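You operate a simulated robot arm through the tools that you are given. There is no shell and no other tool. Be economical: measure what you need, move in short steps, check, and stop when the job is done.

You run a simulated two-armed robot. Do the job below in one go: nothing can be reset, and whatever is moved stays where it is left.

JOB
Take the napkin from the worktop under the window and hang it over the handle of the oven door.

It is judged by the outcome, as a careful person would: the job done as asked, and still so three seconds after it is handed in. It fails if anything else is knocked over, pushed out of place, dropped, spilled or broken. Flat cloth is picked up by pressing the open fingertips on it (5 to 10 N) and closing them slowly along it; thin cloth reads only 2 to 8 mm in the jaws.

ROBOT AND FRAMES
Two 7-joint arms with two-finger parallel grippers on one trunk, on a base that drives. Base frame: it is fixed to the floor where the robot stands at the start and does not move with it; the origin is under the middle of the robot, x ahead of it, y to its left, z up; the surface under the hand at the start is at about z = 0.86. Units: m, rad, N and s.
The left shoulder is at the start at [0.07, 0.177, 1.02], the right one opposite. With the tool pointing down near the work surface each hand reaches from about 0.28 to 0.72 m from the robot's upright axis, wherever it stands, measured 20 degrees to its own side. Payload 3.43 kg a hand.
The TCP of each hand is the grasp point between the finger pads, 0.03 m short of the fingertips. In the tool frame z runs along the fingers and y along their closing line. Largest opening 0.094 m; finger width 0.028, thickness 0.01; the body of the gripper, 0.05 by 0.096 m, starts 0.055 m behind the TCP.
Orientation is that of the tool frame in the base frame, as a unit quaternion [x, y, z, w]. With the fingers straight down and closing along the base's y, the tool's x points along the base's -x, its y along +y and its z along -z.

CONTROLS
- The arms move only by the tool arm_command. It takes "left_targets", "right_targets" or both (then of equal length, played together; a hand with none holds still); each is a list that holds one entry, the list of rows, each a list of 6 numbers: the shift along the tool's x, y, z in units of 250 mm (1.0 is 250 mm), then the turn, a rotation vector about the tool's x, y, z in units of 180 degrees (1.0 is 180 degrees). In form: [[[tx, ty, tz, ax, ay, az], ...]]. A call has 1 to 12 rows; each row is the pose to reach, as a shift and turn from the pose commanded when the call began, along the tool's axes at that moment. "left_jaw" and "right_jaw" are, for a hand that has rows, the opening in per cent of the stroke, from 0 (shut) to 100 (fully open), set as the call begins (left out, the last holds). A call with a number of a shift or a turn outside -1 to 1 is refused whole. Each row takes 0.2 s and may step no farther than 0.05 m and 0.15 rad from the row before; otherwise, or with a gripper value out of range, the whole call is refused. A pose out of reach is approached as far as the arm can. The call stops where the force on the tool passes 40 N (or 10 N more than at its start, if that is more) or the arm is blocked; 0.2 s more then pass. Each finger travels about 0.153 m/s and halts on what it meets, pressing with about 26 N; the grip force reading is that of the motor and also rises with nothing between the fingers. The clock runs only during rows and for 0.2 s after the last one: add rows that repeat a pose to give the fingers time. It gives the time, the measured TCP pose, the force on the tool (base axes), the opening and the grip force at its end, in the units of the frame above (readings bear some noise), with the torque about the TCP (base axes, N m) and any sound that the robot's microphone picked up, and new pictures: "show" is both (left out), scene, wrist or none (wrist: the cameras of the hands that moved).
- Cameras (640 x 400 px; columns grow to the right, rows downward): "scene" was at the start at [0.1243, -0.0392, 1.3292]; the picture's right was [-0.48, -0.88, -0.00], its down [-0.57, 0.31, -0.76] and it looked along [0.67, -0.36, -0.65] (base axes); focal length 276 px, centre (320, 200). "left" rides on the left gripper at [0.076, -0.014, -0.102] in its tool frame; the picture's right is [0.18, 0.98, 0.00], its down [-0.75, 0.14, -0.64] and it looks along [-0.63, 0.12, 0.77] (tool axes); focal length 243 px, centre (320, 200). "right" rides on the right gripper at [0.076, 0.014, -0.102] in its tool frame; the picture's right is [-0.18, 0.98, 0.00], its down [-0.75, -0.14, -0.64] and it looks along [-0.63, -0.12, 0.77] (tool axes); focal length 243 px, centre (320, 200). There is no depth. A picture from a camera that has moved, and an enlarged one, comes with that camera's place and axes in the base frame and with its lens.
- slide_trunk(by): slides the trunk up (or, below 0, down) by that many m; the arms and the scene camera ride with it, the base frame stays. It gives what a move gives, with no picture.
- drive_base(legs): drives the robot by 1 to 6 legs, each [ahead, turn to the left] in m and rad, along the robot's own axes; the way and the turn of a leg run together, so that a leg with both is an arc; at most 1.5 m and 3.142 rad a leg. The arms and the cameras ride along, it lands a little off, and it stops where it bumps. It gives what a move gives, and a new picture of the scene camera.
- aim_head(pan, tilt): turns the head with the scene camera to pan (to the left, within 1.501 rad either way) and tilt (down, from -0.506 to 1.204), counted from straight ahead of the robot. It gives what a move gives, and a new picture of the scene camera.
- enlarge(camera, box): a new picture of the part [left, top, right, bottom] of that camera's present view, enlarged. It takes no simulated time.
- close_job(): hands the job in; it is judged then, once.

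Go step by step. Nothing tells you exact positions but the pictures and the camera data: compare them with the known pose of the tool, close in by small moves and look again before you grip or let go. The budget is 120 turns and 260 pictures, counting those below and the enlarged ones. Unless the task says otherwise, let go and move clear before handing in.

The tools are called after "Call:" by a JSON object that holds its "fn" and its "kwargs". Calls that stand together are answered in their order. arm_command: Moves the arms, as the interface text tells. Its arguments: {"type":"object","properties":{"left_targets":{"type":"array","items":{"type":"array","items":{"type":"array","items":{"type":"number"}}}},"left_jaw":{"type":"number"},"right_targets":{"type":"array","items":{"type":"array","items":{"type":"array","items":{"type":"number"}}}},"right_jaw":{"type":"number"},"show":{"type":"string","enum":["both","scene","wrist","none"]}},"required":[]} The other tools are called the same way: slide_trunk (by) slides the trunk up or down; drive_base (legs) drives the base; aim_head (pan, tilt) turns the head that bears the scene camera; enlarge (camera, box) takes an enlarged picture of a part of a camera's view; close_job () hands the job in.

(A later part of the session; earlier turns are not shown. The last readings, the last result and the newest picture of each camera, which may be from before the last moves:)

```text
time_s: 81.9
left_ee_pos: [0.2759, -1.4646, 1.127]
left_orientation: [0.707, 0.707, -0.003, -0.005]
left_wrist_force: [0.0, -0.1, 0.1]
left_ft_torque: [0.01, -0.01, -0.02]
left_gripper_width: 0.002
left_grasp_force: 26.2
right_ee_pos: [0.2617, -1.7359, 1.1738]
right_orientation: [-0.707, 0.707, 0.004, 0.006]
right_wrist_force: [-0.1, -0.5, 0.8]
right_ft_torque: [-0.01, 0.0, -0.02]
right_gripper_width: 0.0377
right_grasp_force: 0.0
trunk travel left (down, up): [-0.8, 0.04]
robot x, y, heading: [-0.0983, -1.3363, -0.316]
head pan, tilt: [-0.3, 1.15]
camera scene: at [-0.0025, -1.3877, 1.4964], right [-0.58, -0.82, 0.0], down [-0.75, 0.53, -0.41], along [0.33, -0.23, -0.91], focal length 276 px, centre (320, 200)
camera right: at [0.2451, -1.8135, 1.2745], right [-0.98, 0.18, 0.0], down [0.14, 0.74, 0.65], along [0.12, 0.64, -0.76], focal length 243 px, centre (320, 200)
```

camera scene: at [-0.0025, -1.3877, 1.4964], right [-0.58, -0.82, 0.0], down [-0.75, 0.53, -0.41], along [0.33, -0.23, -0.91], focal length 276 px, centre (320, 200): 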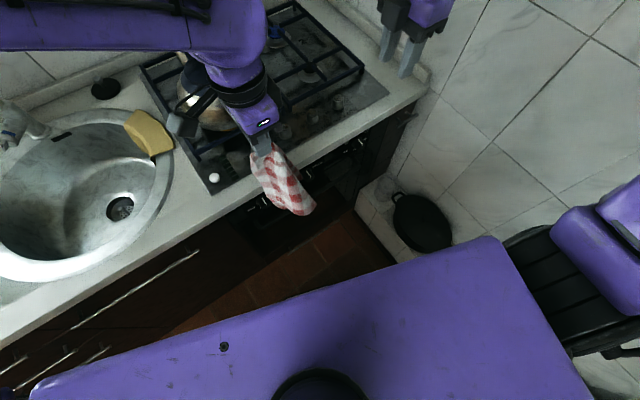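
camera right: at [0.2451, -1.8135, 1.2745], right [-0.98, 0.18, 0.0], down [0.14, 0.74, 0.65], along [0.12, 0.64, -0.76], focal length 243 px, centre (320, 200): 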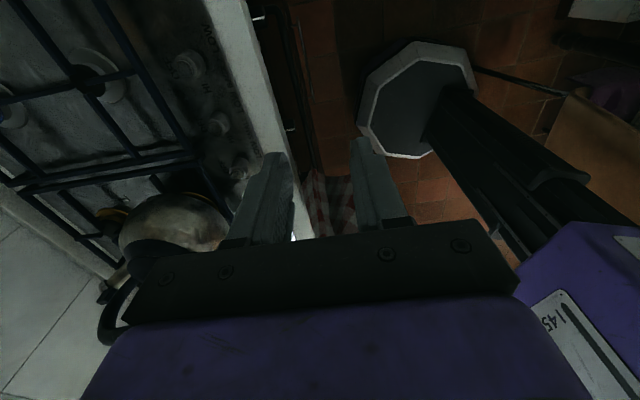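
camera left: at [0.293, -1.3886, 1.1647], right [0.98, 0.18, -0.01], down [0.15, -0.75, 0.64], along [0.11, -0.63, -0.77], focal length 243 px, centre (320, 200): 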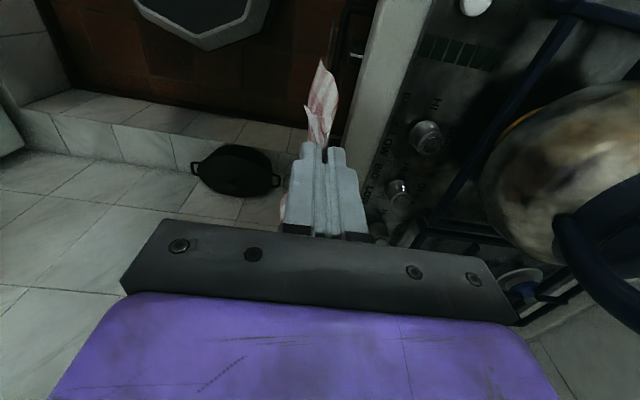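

The napkin now hangs as a narrow bundle from the left hand. I move it to y≈−1.525 (between knobs) and x≈0.335.

Call:
{"fn": "arm_command", "kwargs": {"left_targets": [[[-0.06, 0, 0, 0, 0, 0], [-0.12, 0, 0, 0, 0, 0], [-0.18, 0, 0, 0, 0, 0], [-0.24, 0.04, 0, 0, 0, 0], [-0.24, 0.1, 0, 0, 0, 0], [-0.24, 0.16, 0, 0, 0, 0], [-0.24, 0.2, 0, 0, 0, 0], [-0.24, 0.236, 0, 0, 0, 0], [-0.24, 0.236, 0, 0, 0, 0], [-0.24, 0.236, 0, 0, 0, 0], [-0.24, 0.236, 0, 0, 0, 0], [-0.24, 0.236, 0, 0, 0, 0]]], "show": "none"}}

Call:
{"fn": "enlarge", "kwargs": {"camera": "scene", "box": [200, 80, 400, 240]}}

Call:
{"fn": "enlarge", "kwargs": {"camera": "left", "box": [220, 0, 440, 170]}}

Call:
{"fn": "enlarge", "kwargs": {"camera": "right", "box": [220, 0, 420, 250]}}

```text
time_s: 84.5
left_ee_pos: [0.3345, -1.5231, 1.127]
left_orientation: [0.707, 0.707, -0.004, -0.003]
left_wrist_force: [0.1, 0.1, 0.1]
left_ft_torque: [-0.02, 0.01, -0.03]
left_gripper_width: 0.0021
left_grasp_force: 25.6
right_ee_pos: [0.2609, -1.7347, 1.1739]
right_orientation: [-0.707, 0.707, 0.004, 0.006]
right_wrist_force: [0.0, 0.0, 0.0]
right_ft_torque: [-0.01, 0.02, -0.03]
right_gripper_width: 0.0373
right_grasp_force: 0.0
trunk travel left (down, up): [-0.8, 0.04]
robot x, y, heading: [-0.0979, -1.3374, -0.312]
head pan, tilt: [-0.3, 1.15]
```

```text
2.50 times, centred on (300, 160) of scene
camera zoom: at [-0.0026, -1.3868, 1.4965], right [-0.58, -0.82, 0.0], down [-0.75, 0.53, -0.41], along [0.33, -0.23, -0.91], focal length 690 px, centre (370, 300)
```

zoom: 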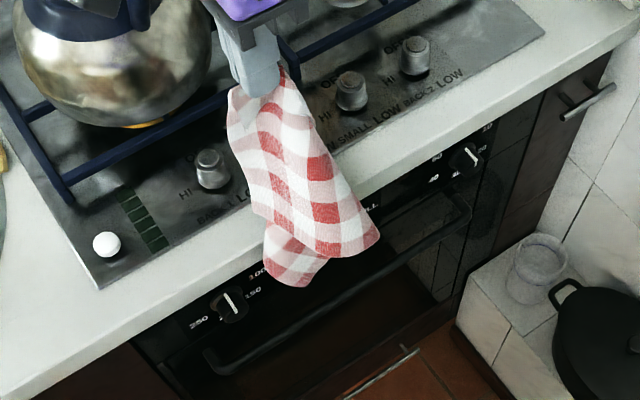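

```text
2.35 times, centred on (330, 85) of left
camera zoom: at [0.3208, -1.4473, 1.2304], right [0.98, 0.18, -0.01], down [0.15, -0.75, 0.64], along [0.11, -0.63, -0.77], focal length 571 px, centre (296, 471)
```

zoom: 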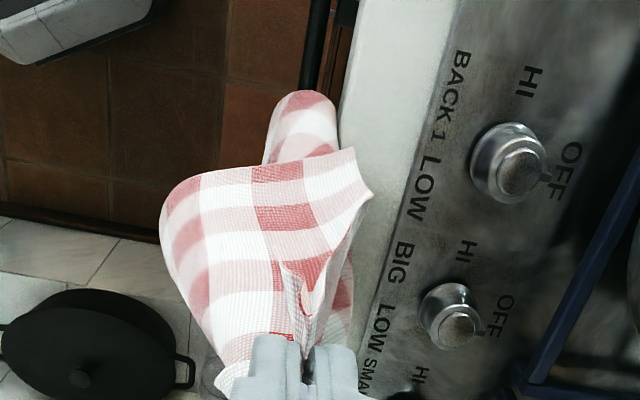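

```text
1.60 times, centred on (320, 125) of right
camera zoom: at [0.245, -1.8125, 1.2748], right [-0.98, 0.18, 0.0], down [0.14, 0.74, 0.65], along [0.12, 0.64, -0.76], focal length 388 px, centre (320, 320)
```

zoom: 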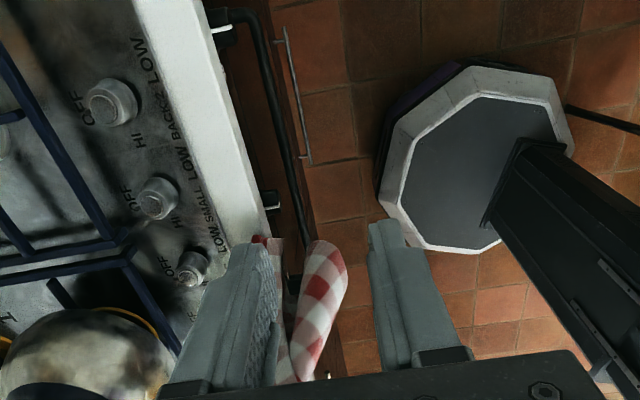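

The bundle spreads mainly along x, so I draw back a little and yaw the left hand 90°, so that the flat of the bundle runs along the bar.

Call:
{"fn": "arm_command", "kwargs": {"left_targets": [[[0, -0.1, 0, 0, 0, -0.045], [0, -0.2, 0, 0, 0, -0.09], [0, -0.2, 0, 0, 0, -0.135], [0, -0.2, 0, 0, 0, -0.18], [0, -0.2, 0, 0, 0, -0.225], [0, -0.2, 0, 0, 0, -0.27], [0, -0.2, 0, 0, 0, -0.315], [0, -0.2, 0, 0, 0, -0.36], [0, -0.2, 0, 0, 0, -0.405], [0, -0.2, 0, 0, 0, -0.45], [0, -0.2, 0, 0, 0, -0.49]]], "show": "none"}}

Call:
{"fn": "arm_command", "kwargs": {"left_targets": [[[0, 0, 0, 0, 0, 0], [0, 0, 0, 0, 0, 0], [0, 0, 0, 0, 0, 0], [0, 0, 0, 0, 0, 0], [0, 0, 0, 0, 0, 0]]], "show": "wrist"}}

Call:
{"fn": "enlarge", "kwargs": {"camera": "scene", "box": [200, 80, 400, 240]}}

Call:
{"fn": "enlarge", "kwargs": {"camera": "right", "box": [220, 0, 420, 250]}}

```text
time_s: 86.9
left_ee_pos: [0.2921, -1.5247, 1.1385]
left_orientation: [0.006, 1.0, -0.016, -0.009]
left_wrist_force: [-0.2, 0.4, 0.3]
left_ft_torque: [0.0, -0.02, -0.02]
left_gripper_width: 0.0021
left_grasp_force: 25.8
right_ee_pos: [0.2609, -1.7349, 1.1744]
right_orientation: [0.707, -0.707, -0.004, -0.007]
right_wrist_force: [0.0, -0.2, 0.2]
right_ft_torque: [0.04, 0.02, -0.02]
right_gripper_width: 0.0377
right_grasp_force: 0.2
trunk travel left (down, up): [-0.8, 0.04]
robot x, y, heading: [-0.0983, -1.342, -0.312]
head pan, tilt: [-0.3, 1.15]
```

```text
time_s: 88.1
left_ee_pos: [0.2886, -1.5257, 1.1393]
left_orientation: [0.01, 1.0, -0.017, -0.007]
left_wrist_force: [-0.5, 0.5, -0.4]
left_ft_torque: [0.05, 0.0, -0.04]
left_gripper_width: 0.002
left_grasp_force: 25.4
right_ee_pos: [0.2596, -1.7346, 1.174]
right_orientation: [0.708, -0.707, -0.005, -0.007]
right_wrist_force: [0.4, -0.6, -0.2]
right_ft_torque: [0.03, 0.01, 0.01]
right_gripper_width: 0.0378
right_grasp_force: 0.1
trunk travel left (down, up): [-0.8, 0.04]
robot x, y, heading: [-0.0976, -1.3412, -0.31]
head pan, tilt: [-0.3, 1.15]
camera left: at [0.2135, -1.5348, 1.2436], right [-0.16, 0.99, -0.03], down [0.77, 0.14, 0.62], along [0.62, 0.08, -0.78], focal length 243 px, centre (320, 200)
```

left: 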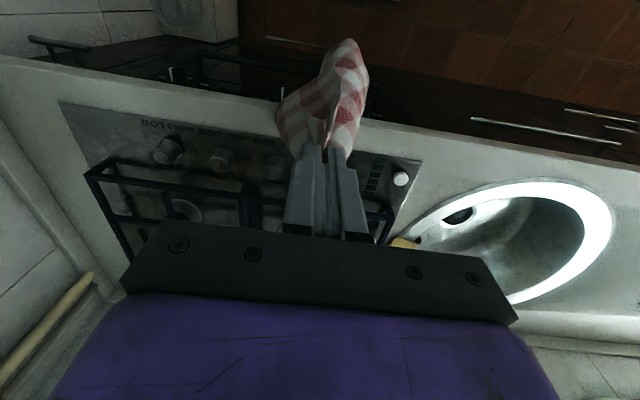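

```text
2.50 times, centred on (300, 160) of scene
camera zoom: at [-0.0026, -1.3869, 1.4965], right [-0.58, -0.82, 0.0], down [-0.75, 0.53, -0.41], along [0.33, -0.23, -0.91], focal length 690 px, centre (370, 300)
```

zoom: 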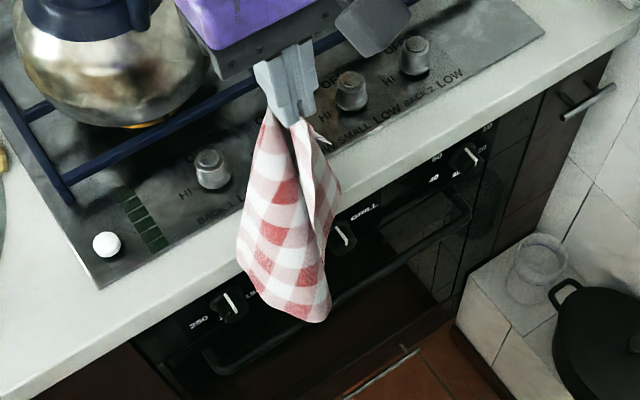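

```text
1.60 times, centred on (320, 125) of right
camera zoom: at [0.2451, -1.8125, 1.2748], right [-0.98, 0.18, 0.0], down [0.14, 0.74, 0.65], along [0.12, 0.64, -0.76], focal length 388 px, centre (320, 320)
```

zoom: 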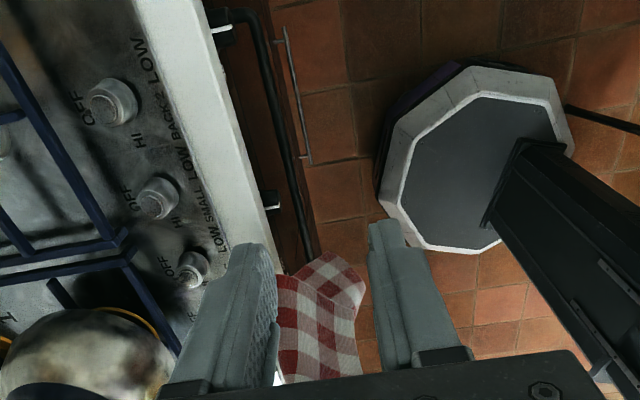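

Now it hangs flat-ish along y with a narrow tail ~3 cm toward the room. I move over to x≈0.372, so that the tail lies flush with the counter front.

Call:
{"fn": "arm_command", "kwargs": {"left_targets": [[[-0.06, 0.01, -0.03, 0, 0, 0], [-0.12, 0.02, -0.03, 0, 0, 0], [-0.18, 0.03, 0, 0, 0, 0], [-0.24, 0.04, 0, 0, 0, 0], [-0.29, 0.04, 0, 0, 0, 0], [-0.335, 0.04, 0, 0, 0, 0], [-0.335, 0.04, 0, 0, 0, 0], [-0.335, 0.04, 0, 0, 0, 0], [-0.335, 0.04, 0, 0, 0, 0], [-0.335, 0.04, 0, 0, 0, 0], [-0.335, 0.04, 0, 0, 0, 0]]], "show": "wrist"}}

Call:
{"fn": "enlarge", "kwargs": {"camera": "scene", "box": [200, 80, 400, 240]}}

Call:
{"fn": "enlarge", "kwargs": {"camera": "right", "box": [220, 80, 420, 250]}}

```text
time_s: 90.5
left_ee_pos: [0.3756, -1.5166, 1.1355]
left_orientation: [0.007, 1.0, -0.012, -0.005]
left_wrist_force: [0.0, 0.5, 0.4]
left_ft_torque: [0.02, 0.02, -0.07]
left_gripper_width: 0.0019
left_grasp_force: 26.1
right_ee_pos: [0.261, -1.7346, 1.174]
right_orientation: [-0.707, 0.708, 0.004, 0.007]
right_wrist_force: [-0.3, 0.5, 0.1]
right_ft_torque: [-0.02, -0.06, 0.0]
right_gripper_width: 0.038
right_grasp_force: 0.1
trunk travel left (down, up): [-0.8, 0.04]
robot x, y, heading: [-0.1002, -1.3371, -0.311]
head pan, tilt: [-0.3, 1.15]
camera left: at [0.3009, -1.5256, 1.2395], right [-0.17, 0.99, -0.02], down [0.76, 0.14, 0.63], along [0.62, 0.09, -0.78], focal length 243 px, centre (320, 200)
```

left: 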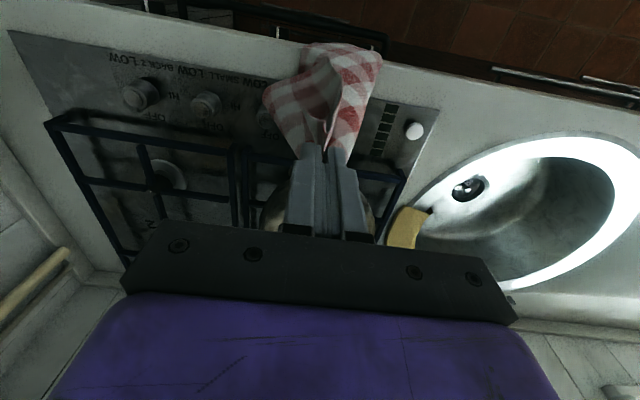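

```text
2.50 times, centred on (300, 160) of scene
camera zoom: at [-0.0025, -1.3869, 1.4965], right [-0.58, -0.82, 0.0], down [-0.75, 0.53, -0.41], along [0.33, -0.23, -0.91], focal length 690 px, centre (370, 300)
```

zoom: 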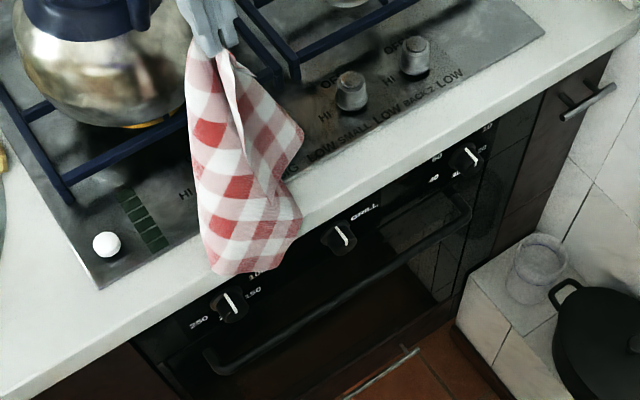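

```text
2.35 times, centred on (320, 165) of right
camera zoom: at [0.2451, -1.8125, 1.2747], right [-0.98, 0.18, 0.0], down [0.14, 0.74, 0.65], along [0.12, 0.64, -0.76], focal length 571 px, centre (320, 282)
```

zoom: 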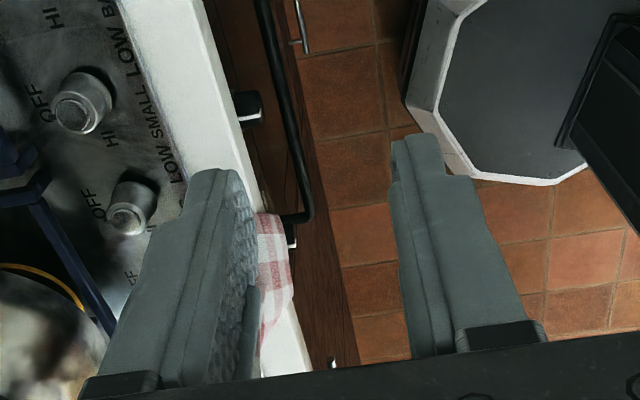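

Excellent: the cloth's hem now lies between bar and counter front, between the two knobs. I lower straight down by 8 cm and check.

Call:
{"fn": "arm_command", "kwargs": {"left_targets": [[[0, 0, 0.06, 0, 0, 0], [0, 0, 0.12, 0, 0, 0], [0, 0, 0.18, 0, 0, 0], [0, 0, 0.24, 0, 0, 0], [0, 0, 0.3, 0, 0, 0], [0, 0, 0.34, 0, 0, 0], [0, 0, 0.34, 0, 0, 0], [0, 0, 0.34, 0, 0, 0]]], "show": "none"}}

Call:
{"fn": "enlarge", "kwargs": {"camera": "scene", "box": [200, 80, 400, 240]}}

Call:
{"fn": "enlarge", "kwargs": {"camera": "right", "box": [220, 80, 420, 250]}}

```text
time_s: 92.5
left_ee_pos: [0.3885, -1.5091, 1.0611]
left_orientation: [-0.013, 0.999, -0.035, -0.015]
left_wrist_force: [1.4, 0.0, -0.4]
left_ft_torque: [0.02, 0.0, -0.01]
left_gripper_width: 0.0019
left_grasp_force: 26.5
right_ee_pos: [0.2608, -1.7347, 1.1727]
right_orientation: [0.707, -0.707, -0.004, -0.007]
right_wrist_force: [0.1, -0.2, 0.0]
right_ft_torque: [0.0, 0.04, -0.01]
right_gripper_width: 0.0377
right_grasp_force: 0.2
trunk travel left (down, up): [-0.8, 0.04]
robot x, y, heading: [-0.1009, -1.3405, -0.314]
head pan, tilt: [-0.3, 1.15]
stopped in row 8 (left hand): the arm was blocked; the commanded pose is now the measured one
```

```text
2.50 times, centred on (300, 160) of scene
camera zoom: at [-0.0024, -1.3868, 1.4965], right [-0.58, -0.82, 0.0], down [-0.75, 0.53, -0.41], along [0.33, -0.23, -0.91], focal length 690 px, centre (370, 300)
```

zoom: 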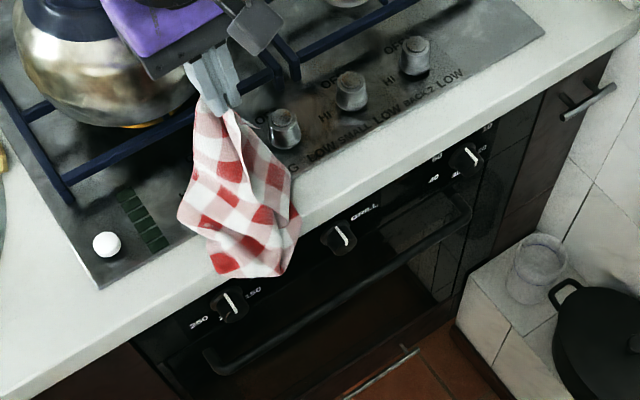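

```text
2.35 times, centred on (320, 165) of right
camera zoom: at [0.2452, -1.8125, 1.2746], right [-0.98, 0.18, 0.0], down [0.14, 0.74, 0.65], along [0.12, 0.64, -0.76], focal length 571 px, centre (320, 282)
```

zoom: 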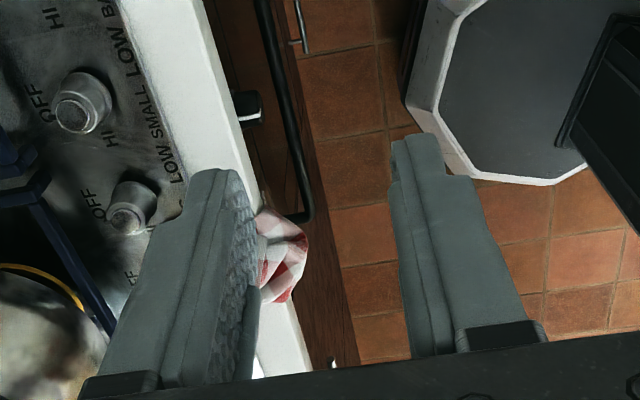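

The left arm was blocked while lowering. Before using the trunk I check what the left arm is close to.

Call:
{"fn": "aim_head", "kwargs": {"pan": 0.5, "tilt": 0.7}}

Call:
{"fn": "aim_head", "kwargs": {"pan": 1.2, "tilt": 1.0}}

```text
time_s: 93.7
left_ee_pos: [0.3879, -1.5097, 1.0611]
left_orientation: [-0.013, 0.999, -0.034, -0.016]
left_wrist_force: [0.8, 0.4, 0.2]
left_ft_torque: [0.02, 0.0, -0.05]
left_gripper_width: 0.0021
left_grasp_force: 26.2
right_ee_pos: [0.2599, -1.7351, 1.1741]
right_orientation: [-0.707, 0.708, 0.004, 0.006]
right_wrist_force: [-0.4, -0.4, -0.5]
right_ft_torque: [0.0, 0.0, 0.0]
right_gripper_width: 0.0377
right_grasp_force: 0.0
trunk travel left (down, up): [-0.8, 0.04]
robot x, y, heading: [-0.0992, -1.3399, -0.317]
head pan, tilt: [0.499, 0.7]
camera scene: at [0.0322, -1.337, 1.5295], right [0.18, -0.98, 0.0], down [-0.63, -0.12, -0.76], along [0.75, 0.14, -0.64], focal length 276 px, centre (320, 200)
```

scene: 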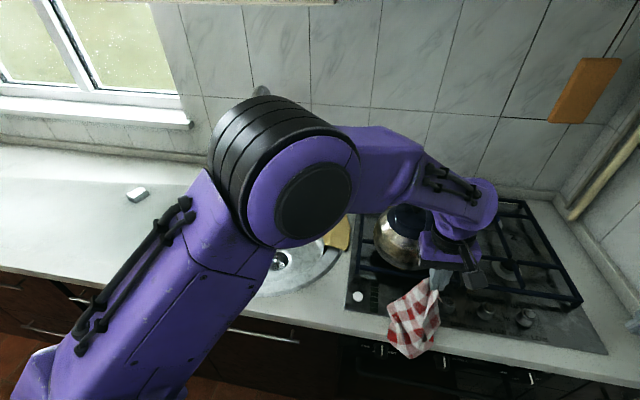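

```text
time_s: 94.7
left_ee_pos: [0.3881, -1.5096, 1.0612]
left_orientation: [-0.012, 0.999, -0.034, -0.016]
left_wrist_force: [-0.7, -0.6, -1.1]
left_ft_torque: [-0.03, -0.02, -0.06]
left_gripper_width: 0.0021
left_grasp_force: 26.1
right_ee_pos: [0.2616, -1.7348, 1.173]
right_orientation: [0.708, -0.707, -0.005, -0.007]
right_wrist_force: [0.2, 1.1, 0.2]
right_ft_torque: [0.0, 0.02, -0.02]
right_gripper_width: 0.0373
right_grasp_force: 0.0
trunk travel left (down, up): [-0.8, 0.04]
robot x, y, heading: [-0.1011, -1.3375, -0.313]
head pan, tilt: [1.201, 1.0]
camera scene: at [-0.0072, -1.2986, 1.5062], right [0.78, -0.63, 0.0], down [-0.53, -0.65, -0.54], along [0.34, 0.42, -0.84], focal length 276 px, centre (320, 200)
```

scene: 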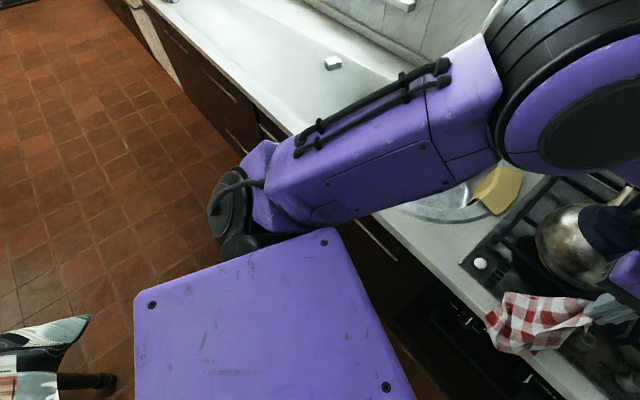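

Nothing touches the left arm; it's just its joint limit at this trunk height. I restore the hand's pose and lower with the trunk instead.

Call:
{"fn": "arm_command", "kwargs": {"left_targets": [[[0.02, -0.005, -0.08, -0.007, -0.003, 0], [0.05, -0.01, -0.16, -0.015, -0.006, 0], [0.072, -0.02, -0.24, -0.022, -0.0095, 0], [0.072, -0.02, -0.24, -0.022, -0.0095, 0], [0.072, -0.02, -0.24, -0.022, -0.0095, 0]]], "show": "none"}}

Call:
{"fn": "slide_trunk", "kwargs": {"by": -0.05}}

Call:
{"fn": "aim_head", "kwargs": {"pan": -0.2, "tilt": 1.15}}

Call:
{"fn": "enlarge", "kwargs": {"camera": "right", "box": [220, 80, 420, 250]}}

```text
time_s: 95.9
left_ee_pos: [0.3763, -1.5081, 1.1281]
left_orientation: [-0.018, 1.0, -0.007, -0.002]
left_wrist_force: [0.9, 0.2, -0.1]
left_ft_torque: [-0.01, -0.03, -0.03]
left_gripper_width: 0.0019
left_grasp_force: 25.8
right_ee_pos: [0.2595, -1.7339, 1.1737]
right_orientation: [0.707, -0.707, -0.004, -0.007]
right_wrist_force: [-0.1, 0.2, 0.1]
right_ft_torque: [-0.03, 0.0, -0.01]
right_gripper_width: 0.0375
right_grasp_force: 0.0
trunk travel left (down, up): [-0.8, 0.04]
robot x, y, heading: [-0.0968, -1.3382, -0.31]
head pan, tilt: [1.201, 1.0]
```

```text
time_s: 96.9
left_ee_pos: [0.3757, -1.5086, 1.0791]
left_orientation: [-0.017, 1.0, -0.009, -0.002]
left_wrist_force: [1.3, -0.4, -1.0]
left_ft_torque: [0.01, 0.01, -0.01]
left_gripper_width: 0.0021
left_grasp_force: 26.1
right_ee_pos: [0.2603, -1.7346, 1.1249]
right_orientation: [-0.707, 0.707, 0.003, 0.006]
right_wrist_force: [-0.4, 0.1, 0.8]
right_ft_torque: [-0.02, 0.02, 0.02]
right_gripper_width: 0.0377
right_grasp_force: 0.0
trunk travel left (down, up): [-0.75, 0.09]
robot x, y, heading: [-0.0976, -1.3388, -0.311]
head pan, tilt: [1.201, 1.0]
```

```text
time_s: 98.4
left_ee_pos: [0.3768, -1.5081, 1.078]
left_orientation: [-0.017, 1.0, -0.008, -0.002]
left_wrist_force: [-0.6, -0.1, -0.8]
left_ft_torque: [0.02, 0.03, 0.0]
left_gripper_width: 0.002
left_grasp_force: 25.7
right_ee_pos: [0.2612, -1.7348, 1.1235]
right_orientation: [0.707, -0.707, -0.005, -0.007]
right_wrist_force: [0.3, -0.4, -0.1]
right_ft_torque: [0.0, -0.01, -0.01]
right_gripper_width: 0.0374
right_grasp_force: 0.0
trunk travel left (down, up): [-0.75, 0.09]
robot x, y, heading: [-0.0985, -1.3414, -0.315]
head pan, tilt: [-0.201, 1.15]
camera scene: at [0.0007, -1.3818, 1.4465], right [-0.49, -0.87, 0.0], down [-0.8, 0.45, -0.41], along [0.36, -0.2, -0.91], focal length 276 px, centre (320, 200)
```

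scene: 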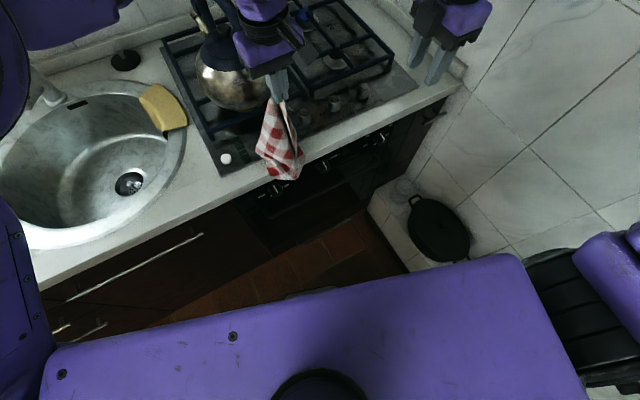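

```text
2.35 times, centred on (320, 165) of right
camera zoom: at [0.2451, -1.8125, 1.2247], right [-0.98, 0.18, 0.0], down [0.14, 0.74, 0.65], along [0.12, 0.64, -0.76], focal length 571 px, centre (320, 282)
```

zoom: 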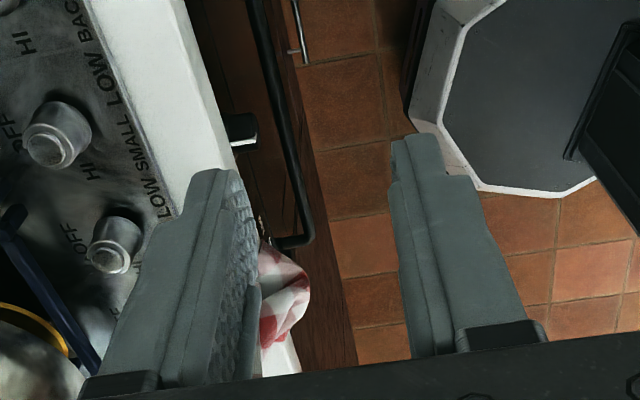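

Call:
{"fn": "enlarge", "kwargs": {"camera": "scene", "box": [200, 90, 360, 220]}}

Call:
{"fn": "enlarge", "kwargs": {"camera": "left", "box": [220, 0, 440, 170]}}

```text
3.08 times, centred on (280, 155) of scene
camera zoom: at [0.0007, -1.3818, 1.4465], right [-0.49, -0.87, 0.0], down [-0.8, 0.45, -0.41], along [0.36, -0.2, -0.91], focal length 850 px, centre (443, 338)
```

zoom: 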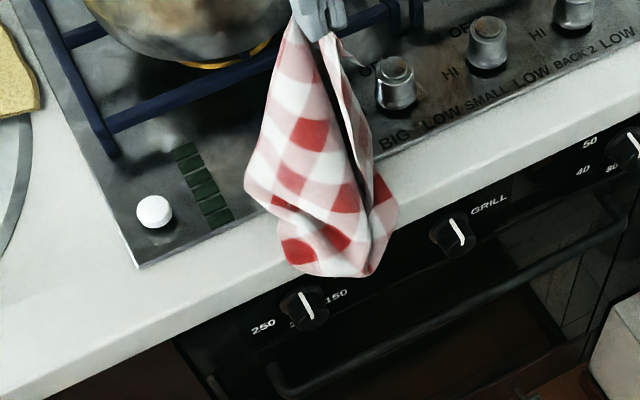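

```text
2.35 times, centred on (330, 85) of left
camera zoom: at [0.3015, -1.5236, 1.181], right [-0.22, 0.98, -0.01], down [0.75, 0.18, 0.64], along [0.62, 0.13, -0.77], focal length 571 px, centre (296, 471)
```

zoom: 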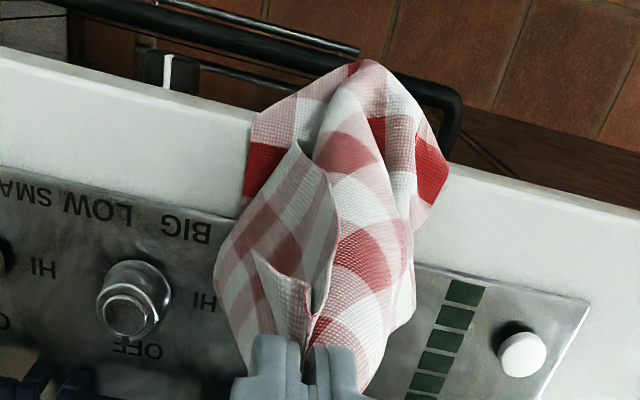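

Part of the cloth is actually resting on the counter top. I pull back to let it hang free below counter level, then come forward at that lower height.

Call:
{"fn": "arm_command", "kwargs": {"left_targets": [[[0.08, 0, -0.04, 0, 0, 0], [0.16, 0, -0.04, 0, 0, 0], [0.24, 0, 0, 0, 0, 0], [0.32, -0.02, 0, 0, 0, 0], [0.38, -0.02, 0, 0, 0, 0], [0.38, -0.02, 0, 0, 0, 0], [0.38, -0.02, 0, 0, 0, 0], [0.38, -0.02, 0, 0, 0, 0], [0.38, -0.02, 0, 0, 0, 0]]], "show": "none"}}

Call:
{"fn": "enlarge", "kwargs": {"camera": "scene", "box": [200, 90, 360, 220]}}

Call:
{"fn": "enlarge", "kwargs": {"camera": "left", "box": [220, 0, 440, 170]}}

```text
time_s: 100.4
left_ee_pos: [0.2772, -1.5174, 1.0751]
left_orientation: [-0.011, 1.0, -0.004, -0.001]
left_wrist_force: [-0.7, 0.3, -0.5]
left_ft_torque: [0.01, 0.02, -0.02]
left_gripper_width: 0.0021
left_grasp_force: 26.2
right_ee_pos: [0.2611, -1.7352, 1.1241]
right_orientation: [-0.707, 0.707, 0.004, 0.007]
right_wrist_force: [-1.0, 0.1, -0.1]
right_ft_torque: [0.04, 0.0, -0.01]
right_gripper_width: 0.0375
right_grasp_force: 0.1
trunk travel left (down, up): [-0.75, 0.09]
robot x, y, heading: [-0.0948, -1.3372, -0.309]
head pan, tilt: [-0.201, 1.15]
```

```text
3.08 times, centred on (280, 155) of scene
camera zoom: at [0.0009, -1.3819, 1.4464], right [-0.49, -0.87, 0.0], down [-0.8, 0.45, -0.41], along [0.36, -0.2, -0.91], focal length 850 px, centre (443, 338)
```

zoom: 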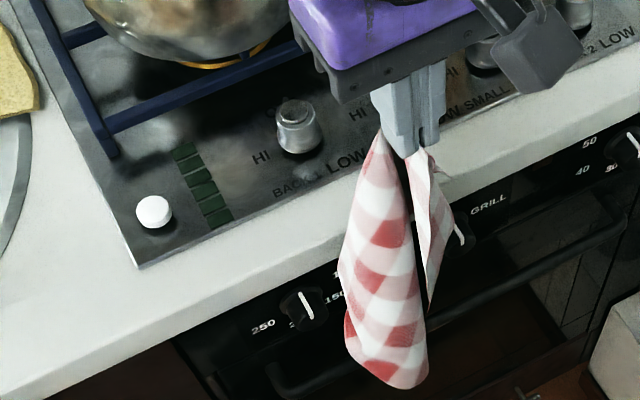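

```text
2.35 times, centred on (330, 85) of left
camera zoom: at [0.2011, -1.532, 1.1772], right [-0.21, 0.98, -0.01], down [0.75, 0.16, 0.64], along [0.63, 0.13, -0.77], focal length 571 px, centre (296, 471)
```

zoom: 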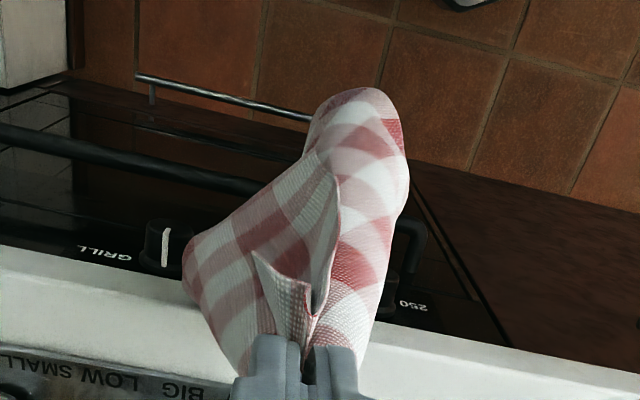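

The napkin hangs free and narrow, tail at about z=0.745. I lower the trunk 1 cm, move forward to x≈0.37 and look.

Call:
{"fn": "arm_command", "kwargs": {"left_targets": [[[-0.08, 0, 0.02, 0, 0, 0], [-0.16, 0, 0.04, 0, 0, 0], [-0.24, 0, 0.05, 0, 0, 0], [-0.32, 0, 0.05, 0, 0, 0], [-0.37, 0, 0.05, 0, 0, 0], [-0.37, 0, 0.05, 0, 0, 0], [-0.37, 0, 0.05, 0, 0, 0], [-0.37, 0, 0.05, 0, 0, 0], [-0.37, 0, 0.05, 0, 0, 0]]], "show": "none"}}

Call:
{"fn": "enlarge", "kwargs": {"camera": "scene", "box": [200, 90, 360, 220]}}

Call:
{"fn": "enlarge", "kwargs": {"camera": "left", "box": [220, 0, 440, 170]}}

Call:
{"fn": "enlarge", "kwargs": {"camera": "right", "box": [220, 80, 420, 250]}}

```text
time_s: 102.4
left_ee_pos: [0.3767, -1.5123, 1.0717]
left_orientation: [-0.021, 1.0, -0.011, 0.0]
left_wrist_force: [-0.1, 0.6, -0.3]
left_ft_torque: [0.0, 0.04, -0.02]
left_gripper_width: 0.0019
left_grasp_force: 26.2
right_ee_pos: [0.2619, -1.7354, 1.1232]
right_orientation: [0.707, -0.707, -0.004, -0.007]
right_wrist_force: [0.6, -0.1, 0.3]
right_ft_torque: [-0.03, -0.03, -0.01]
right_gripper_width: 0.0374
right_grasp_force: 0.0
trunk travel left (down, up): [-0.75, 0.09]
robot x, y, heading: [-0.0983, -1.3354, -0.309]
head pan, tilt: [-0.201, 1.15]
```

```text
3.08 times, centred on (280, 155) of scene
camera zoom: at [0.0005, -1.3819, 1.4465], right [-0.49, -0.87, 0.0], down [-0.8, 0.45, -0.41], along [0.36, -0.2, -0.91], focal length 850 px, centre (443, 338)
```

zoom: 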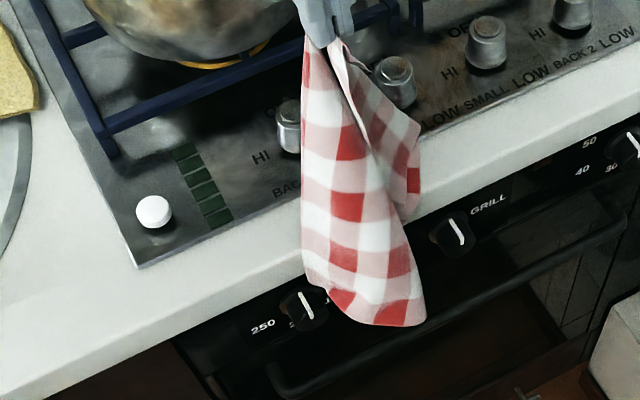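

```text
2.35 times, centred on (330, 85) of left
camera zoom: at [0.2996, -1.5265, 1.1744], right [-0.22, 0.97, -0.02], down [0.75, 0.19, 0.64], along [0.63, 0.12, -0.77], focal length 571 px, centre (296, 471)
```

zoom: 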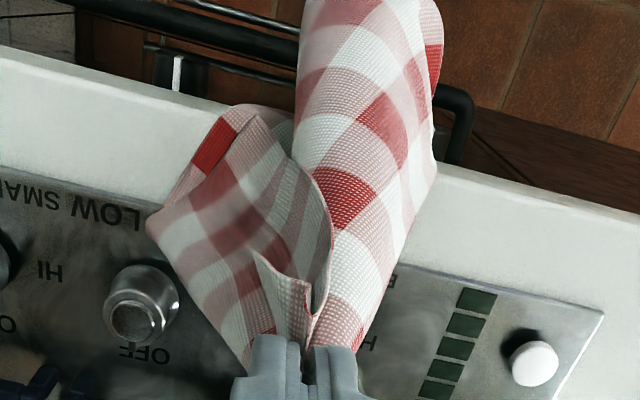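

```text
2.35 times, centred on (320, 165) of right
camera zoom: at [0.245, -1.8125, 1.2248], right [-0.98, 0.18, 0.0], down [0.14, 0.74, 0.65], along [0.12, 0.64, -0.76], focal length 571 px, centre (320, 282)
```

zoom: 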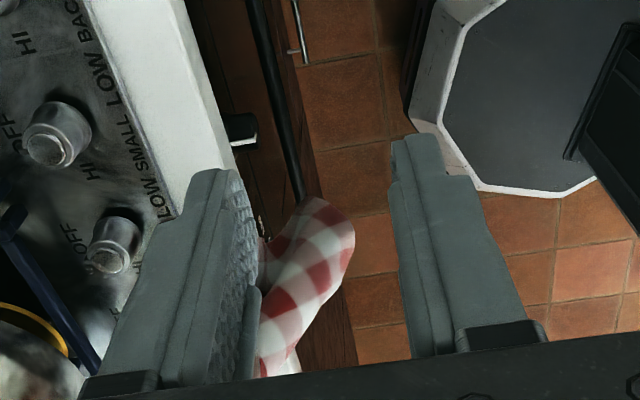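

The tail hangs about 5 cm out in front, so I'll use the right hand to pinch the lower part from the room side and guide it over the bar. First the left draws back and the right turns its gripper.

Call:
{"fn": "arm_command", "kwargs": {"left_targets": [[[0.08, 0, 0, 0, 0, 0], [0.16, 0, 0, 0, 0, 0], [0.24, 0, 0, 0, 0, 0], [0.32, 0, 0, 0, 0, 0], [0.36, 0, 0, 0, 0, 0], [0.36, 0, 0, 0, 0, 0], [0.36, 0, 0, 0, 0, 0], [0.36, 0, 0, 0, 0, 0], [0.36, 0, 0, 0, 0, 0], [0.36, 0, 0, 0, 0, 0], [0.36, 0, 0, 0, 0, 0]]], "right_targets": [[[0, 0, 0, 0, 0, 0.0455], [0, 0, 0, 0, 0, 0.091], [0, 0, 0, 0, 0, 0.1365], [0, 0, 0, 0, 0, 0.182], [0, 0, 0, 0, 0, 0.2275], [0, 0, 0, 0, 0, 0.273], [0, 0, 0, 0, 0, 0.3185], [0, 0, 0, 0, 0, 0.364], [0, 0, 0, 0, 0, 0.4095], [0, 0, 0, 0, 0, 0.455], [0, 0, 0, 0, 0, 0.5]]], "right_jaw": 100, "show": "scene"}}

```text
time_s: 104.8
left_ee_pos: [0.2839, -1.5199, 1.0674]
left_orientation: [-0.014, 1.0, -0.009, -0.003]
left_wrist_force: [0.6, -0.3, 0.1]
left_ft_torque: [0.02, 0.01, -0.03]
left_gripper_width: 0.002
left_grasp_force: 26.3
right_ee_pos: [0.2603, -1.7342, 1.1236]
right_orientation: [0.001, 1.0, 0.007, 0.002]
right_wrist_force: [0.1, 0.2, 0.3]
right_ft_torque: [0.02, 0.01, 0.0]
right_gripper_width: 0.0938
right_grasp_force: 0.1
trunk travel left (down, up): [-0.75, 0.09]
robot x, y, heading: [-0.0976, -1.3366, -0.308]
head pan, tilt: [-0.201, 1.15]
camera scene: at [0.0007, -1.3817, 1.4465], right [-0.49, -0.87, 0.0], down [-0.8, 0.45, -0.41], along [0.36, -0.2, -0.91], focal length 276 px, centre (320, 200)
```

scene: 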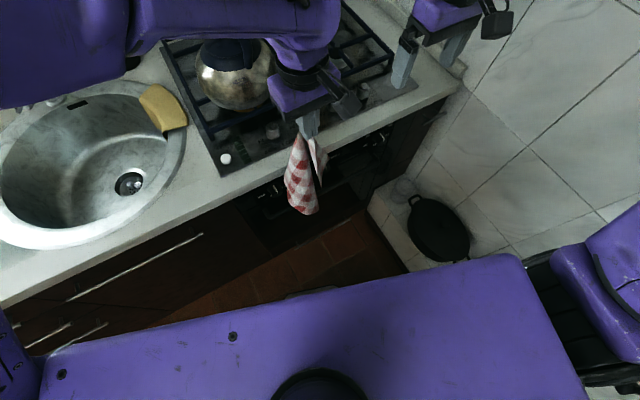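

The right gripper now closes along y. I tilt it toward the oven and lower it beside the cloth, keeping clear.

Call:
{"fn": "arm_command", "kwargs": {"right_targets": [[[0.03, 0, 0.08, 0, -0.03, 0], [0.06, 0, 0.16, 0, -0.06, 0], [0.09, 0, 0.24, 0, -0.09, 0], [0.12, 0, 0.32, 0, -0.12, 0], [0.15, 0, 0.4, 0, -0.15, 0], [0.18, 0, 0.48, 0, -0.18, 0], [0.2, 0, 0.56, 0, -0.21, 0], [0.22, 0, 0.64, 0, -0.24, 0], [0.24, 0, 0.72, 0, -0.27, 0], [0.24, 0, 0.8, 0, -0.3, 0], [0.24, 0, 0.86, 0, -0.33, 0], [0.24, 0, 0.86, 0, -0.33, 0]]], "show": "both"}}

```text
time_s: 107.4
left_ee_pos: [0.2846, -1.5177, 1.0649]
left_orientation: [-0.016, 1.0, -0.01, -0.003]
left_wrist_force: [-0.6, 0.4, -1.0]
left_ft_torque: [-0.01, -0.03, -0.02]
left_gripper_width: 0.0021
left_grasp_force: 26.6
right_ee_pos: [0.2006, -1.7326, 0.9071]
right_orientation: [0.003, 0.868, 0.007, 0.497]
right_wrist_force: [0.2, -0.2, -0.7]
right_ft_torque: [0.0, -0.02, 0.04]
right_gripper_width: 0.0939
right_grasp_force: 0.0
right hand out of reach, approached as far as the arm can: row 7, 8, 9, 10
trunk travel left (down, up): [-0.75, 0.09]
robot x, y, heading: [-0.0994, -1.3387, -0.315]
head pan, tilt: [-0.201, 1.15]
camera scene: at [0.0002, -1.3816, 1.4465], right [-0.49, -0.87, 0.0], down [-0.8, 0.45, -0.41], along [0.36, -0.2, -0.91], focal length 276 px, centre (320, 200)
camera right: at [0.0722, -1.7171, 0.8933], right [0.09, 0.98, 0.17], down [-0.17, -0.15, 0.97], along [0.98, -0.12, 0.16], focal length 243 px, centre (320, 200)
```

scene: 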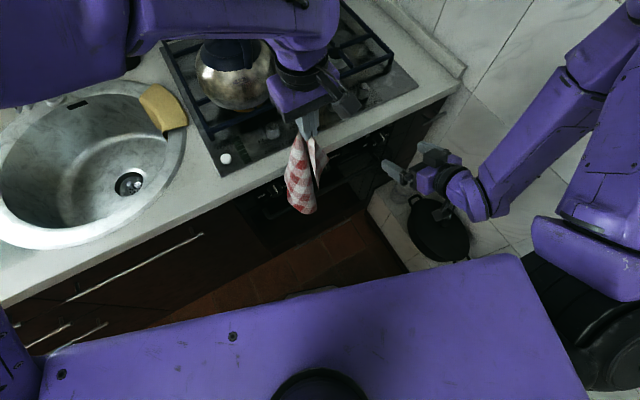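
right: 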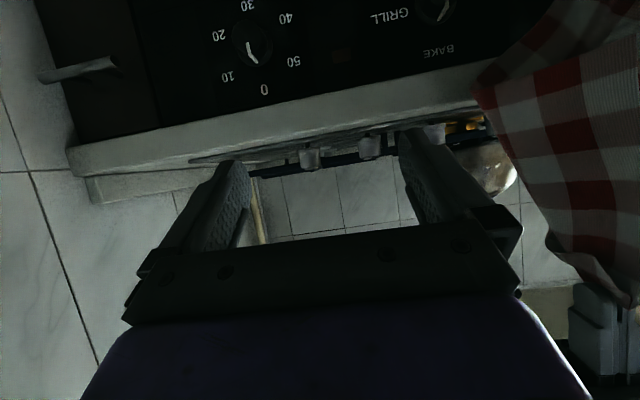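

The right hand is tilted nicely at 60°. I bring it sideways in front of the cloth's lower part.

Call:
{"fn": "arm_command", "kwargs": {"right_targets": [[[0.07, 0.09, 0.015, 0, 0, 0], [0.14, 0.18, 0.03, 0, 0, 0], [0.2, 0.28, 0.045, 0, 0, 0], [0.272, 0.38, 0.066, 0, 0, 0], [0.272, 0.48, 0.066, 0, 0, 0], [0.272, 0.58, 0.066, 0, 0, 0], [0.272, 0.68, 0.066, 0, 0, 0], [0.272, 0.78, 0.066, 0, 0, 0], [0.272, 0.86, 0.066, 0, 0, 0], [0.272, 0.93, 0.066, 0, 0, 0], [0.272, 0.93, 0.066, 0, 0, 0]]], "show": "both"}}

```text
time_s: 109.8
left_ee_pos: [0.285, -1.5201, 1.0669]
left_orientation: [-0.016, 1.0, -0.009, -0.003]
left_wrist_force: [0.0, 0.4, 0.4]
left_ft_torque: [0.0, -0.02, -0.06]
left_gripper_width: 0.0019
left_grasp_force: 25.8
right_ee_pos: [0.1462, -1.7055, 0.8653]
right_orientation: [0.003, 0.868, 0.009, 0.497]
right_wrist_force: [0.4, -0.5, 0.5]
right_ft_torque: [-0.02, -0.01, -0.01]
right_gripper_width: 0.094
right_grasp_force: 0.0
right hand out of reach, approached as far as the arm can: row 1, 2, 3, 4, 5, 6, 7, 8, 9, 10, 11
trunk travel left (down, up): [-0.75, 0.09]
robot x, y, heading: [-0.0978, -1.339, -0.311]
head pan, tilt: [-0.201, 1.15]
camera scene: at [0.0007, -1.3819, 1.4465], right [-0.49, -0.87, 0.0], down [-0.8, 0.45, -0.41], along [0.36, -0.2, -0.91], focal length 276 px, centre (320, 200)
camera right: at [0.0179, -1.6911, 0.8509], right [0.09, 0.98, 0.18], down [-0.17, -0.16, 0.97], along [0.98, -0.12, 0.15], focal length 243 px, centre (320, 200)
```

scene: 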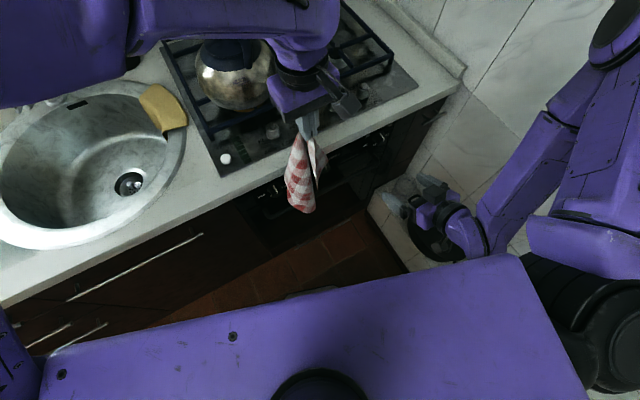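
right: 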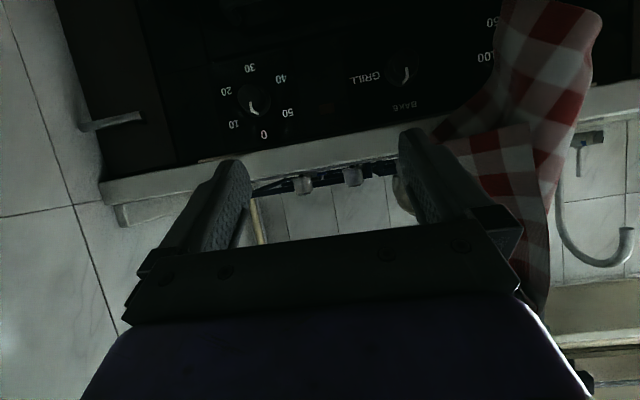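

The right arm cannot fold that close to the body. Standing about 0.24 m further left gives both arms a comfortable distance, so I raise the right hand again and reposition the base.

Call:
{"fn": "arm_command", "kwargs": {"right_targets": [[[-0.08, -0.01, 0, 0, 0.03, 0], [-0.16, -0.02, 0, 0, 0.06, 0], [-0.24, -0.03, 0, 0, 0.09, 0], [-0.32, -0.04, 0, 0, 0.12, 0], [-0.4, -0.05, 0, 0, 0.15, 0], [-0.48, -0.06, 0, 0, 0.18, 0], [-0.56, -0.07, 0, 0, 0.21, 0], [-0.64, -0.08, 0, 0, 0.24, 0], [-0.72, -0.09, 0, 0, 0.27, 0], [-0.8, -0.1, 0, 0, 0.3, 0], [-0.9, -0.1, 0, 0, 0.33, 0], [-0.9, -0.1, 0, 0, 0.33, 0]]], "right_jaw": 20, "show": "none"}}

Call:
{"fn": "slide_trunk", "kwargs": {"by": 0.08}}

Call:
{"fn": "drive_base", "kwargs": {"legs": [[0, -1.2]]}}

```text
time_s: 112.4
left_ee_pos: [0.2833, -1.5198, 1.0671]
left_orientation: [-0.015, 1.0, -0.009, -0.003]
left_wrist_force: [0.4, 0.1, 0.6]
left_ft_torque: [-0.01, -0.02, 0.02]
left_gripper_width: 0.0019
left_grasp_force: 25.8
right_ee_pos: [0.258, -1.7328, 1.0691]
right_orientation: [0.0, 1.0, 0.008, 0.001]
right_wrist_force: [0.2, 0.3, -0.7]
right_ft_torque: [0.04, -0.02, 0.01]
right_gripper_width: 0.0189
right_grasp_force: 0.0
right hand out of reach, approached as far as the arm can: row 1, 2, 3, 4, 5, 6, 7
trunk travel left (down, up): [-0.75, 0.09]
robot x, y, heading: [-0.0989, -1.3395, -0.311]
head pan, tilt: [-0.201, 1.15]
```

```text
time_s: 113.6
left_ee_pos: [0.2855, -1.5186, 1.1464]
left_orientation: [-0.016, 1.0, -0.009, -0.003]
left_wrist_force: [0.2, 0.2, -0.1]
left_ft_torque: [0.03, 0.02, -0.02]
left_gripper_width: 0.0019
left_grasp_force: 26.0
right_ee_pos: [0.2594, -1.7317, 1.1491]
right_orientation: [0.0, 1.0, 0.007, 0.001]
right_wrist_force: [0.0, 0.3, 0.1]
right_ft_torque: [-0.02, 0.02, -0.01]
right_gripper_width: 0.0188
right_grasp_force: 0.1
trunk travel left (down, up): [-0.83, 0.01]
robot x, y, heading: [-0.0985, -1.3356, -0.311]
head pan, tilt: [-0.201, 1.15]
```

```text
time_s: 117.0
left_ee_pos: [-0.14, -1.7606, 1.1452]
left_orientation: [0.564, 0.826, -0.006, -0.008]
left_wrist_force: [-0.7, 0.2, 0.1]
left_ft_torque: [-0.04, 0.03, 0.03]
left_gripper_width: 0.0019
left_grasp_force: 26.3
right_ee_pos: [-0.347, -1.8065, 1.15]
right_orientation: [0.576, 0.817, 0.004, 0.005]
right_wrist_force: [0.0, 0.3, -0.3]
right_ft_torque: [-0.02, 0.04, 0.02]
right_gripper_width: 0.0188
right_grasp_force: 0.0
trunk travel left (down, up): [-0.83, 0.01]
robot x, y, heading: [-0.0977, -1.3408, -1.542]
head pan, tilt: [-0.201, 1.15]
camera scene: at [-0.1075, -1.4459, 1.5265], right [-0.99, 0.17, 0.0], down [0.16, 0.9, -0.41], along [-0.07, -0.4, -0.91], focal length 276 px, centre (320, 200)
```

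scene: 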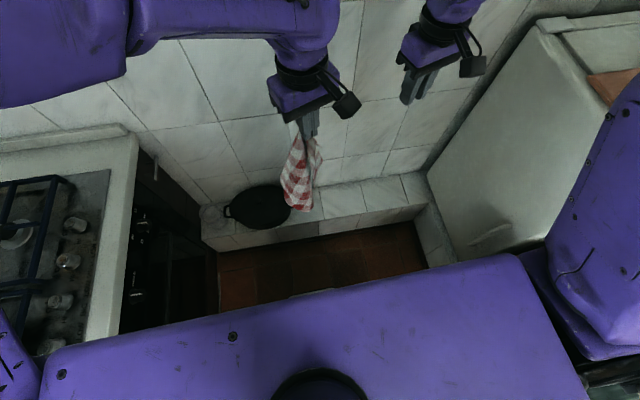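

I reverse about 0.27 m angled slightly toward the counter, then turn to face the oven diagonally.

Call:
{"fn": "drive_base", "kwargs": {"legs": [[0, -0.2], [-0.27, 0], [0, 0.95]]}}

```text
time_s: 122.1
left_ee_pos: [0.2014, -1.4085, 1.1474]
left_orientation: [0.231, 0.973, -0.01, -0.007]
left_wrist_force: [-0.2, 0.8, -0.1]
left_ft_torque: [0.05, 0.02, -0.03]
left_gripper_width: 0.0021
left_grasp_force: 26.1
right_ee_pos: [0.0768, -1.5836, 1.1486]
right_orientation: [0.246, 0.969, 0.007, 0.004]
right_wrist_force: [-0.7, 0.3, 0.4]
right_ft_torque: [-0.04, -0.01, 0.03]
right_gripper_width: 0.0189
right_grasp_force: 0.0
trunk travel left (down, up): [-0.83, 0.01]
robot x, y, heading: [-0.052, -1.067, -0.805]
head pan, tilt: [-0.201, 1.15]
camera scene: at [0.0156, -1.1528, 1.5265], right [-0.85, -0.53, 0.0], down [-0.48, 0.77, -0.41], along [0.22, -0.35, -0.91], focal length 276 px, centre (320, 200)
```

scene: 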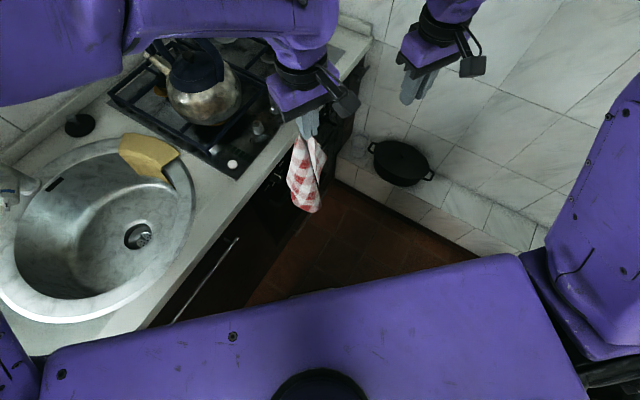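

I bring the left hand back to x≈0.285, y≈−1.53 and square up both grippers.

Call:
{"fn": "arm_command", "kwargs": {"left_targets": [[[-0.075, -0.041, 0, 0, 0, -0.0211], [-0.15, -0.081, 0, 0, 0, -0.0423], [-0.222, -0.122, 0, 0, 0, -0.0634], [-0.296, -0.162, 0, 0, 0, -0.0846], [-0.37, -0.203, 0, 0, 0, -0.1057], [-0.444, -0.243, 0, 0, 0, -0.1269], [-0.517, -0.284, 0, 0, 0, -0.148], [-0.517, -0.284, 0, 0, 0, -0.148]]], "right_targets": [[[0, 0, 0, 0, 0, -0.0226], [0, 0, 0, 0, 0, -0.0451], [0, 0, 0, 0, 0, -0.0677], [0, 0, 0, 0, 0, -0.0903], [0, 0, 0, 0, 0, -0.1129], [0, 0, 0, 0, 0, -0.1354], [0, 0, 0, 0, 0, -0.158], [0, 0, 0, 0, 0, -0.158]]], "right_jaw": 100, "show": "scene"}}

```text
time_s: 123.9
left_ee_pos: [0.2974, -1.529, 1.1531]
left_orientation: [-0.011, 1.0, -0.013, -0.016]
left_wrist_force: [-0.1, -0.5, 0.1]
left_ft_torque: [0.03, -0.03, 0.0]
left_gripper_width: 0.0024
left_grasp_force: 26.3
right_ee_pos: [0.077, -1.5811, 1.1478]
right_orientation: [0.0, 1.0, 0.005, 0.004]
right_wrist_force: [0.4, 0.8, 0.0]
right_ft_torque: [0.0, 0.01, -0.02]
right_gripper_width: 0.0939
right_grasp_force: 0.1
trunk travel left (down, up): [-0.83, 0.01]
robot x, y, heading: [-0.0466, -1.0669, -0.812]
head pan, tilt: [-0.201, 1.15]
camera scene: at [0.0161, -1.1519, 1.5265], right [-0.85, -0.53, 0.0], down [-0.48, 0.77, -0.41], along [0.22, -0.35, -0.91], focal length 276 px, centre (320, 200)
```

scene: 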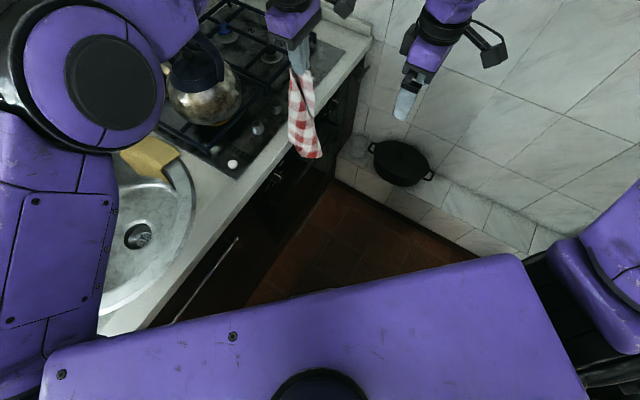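

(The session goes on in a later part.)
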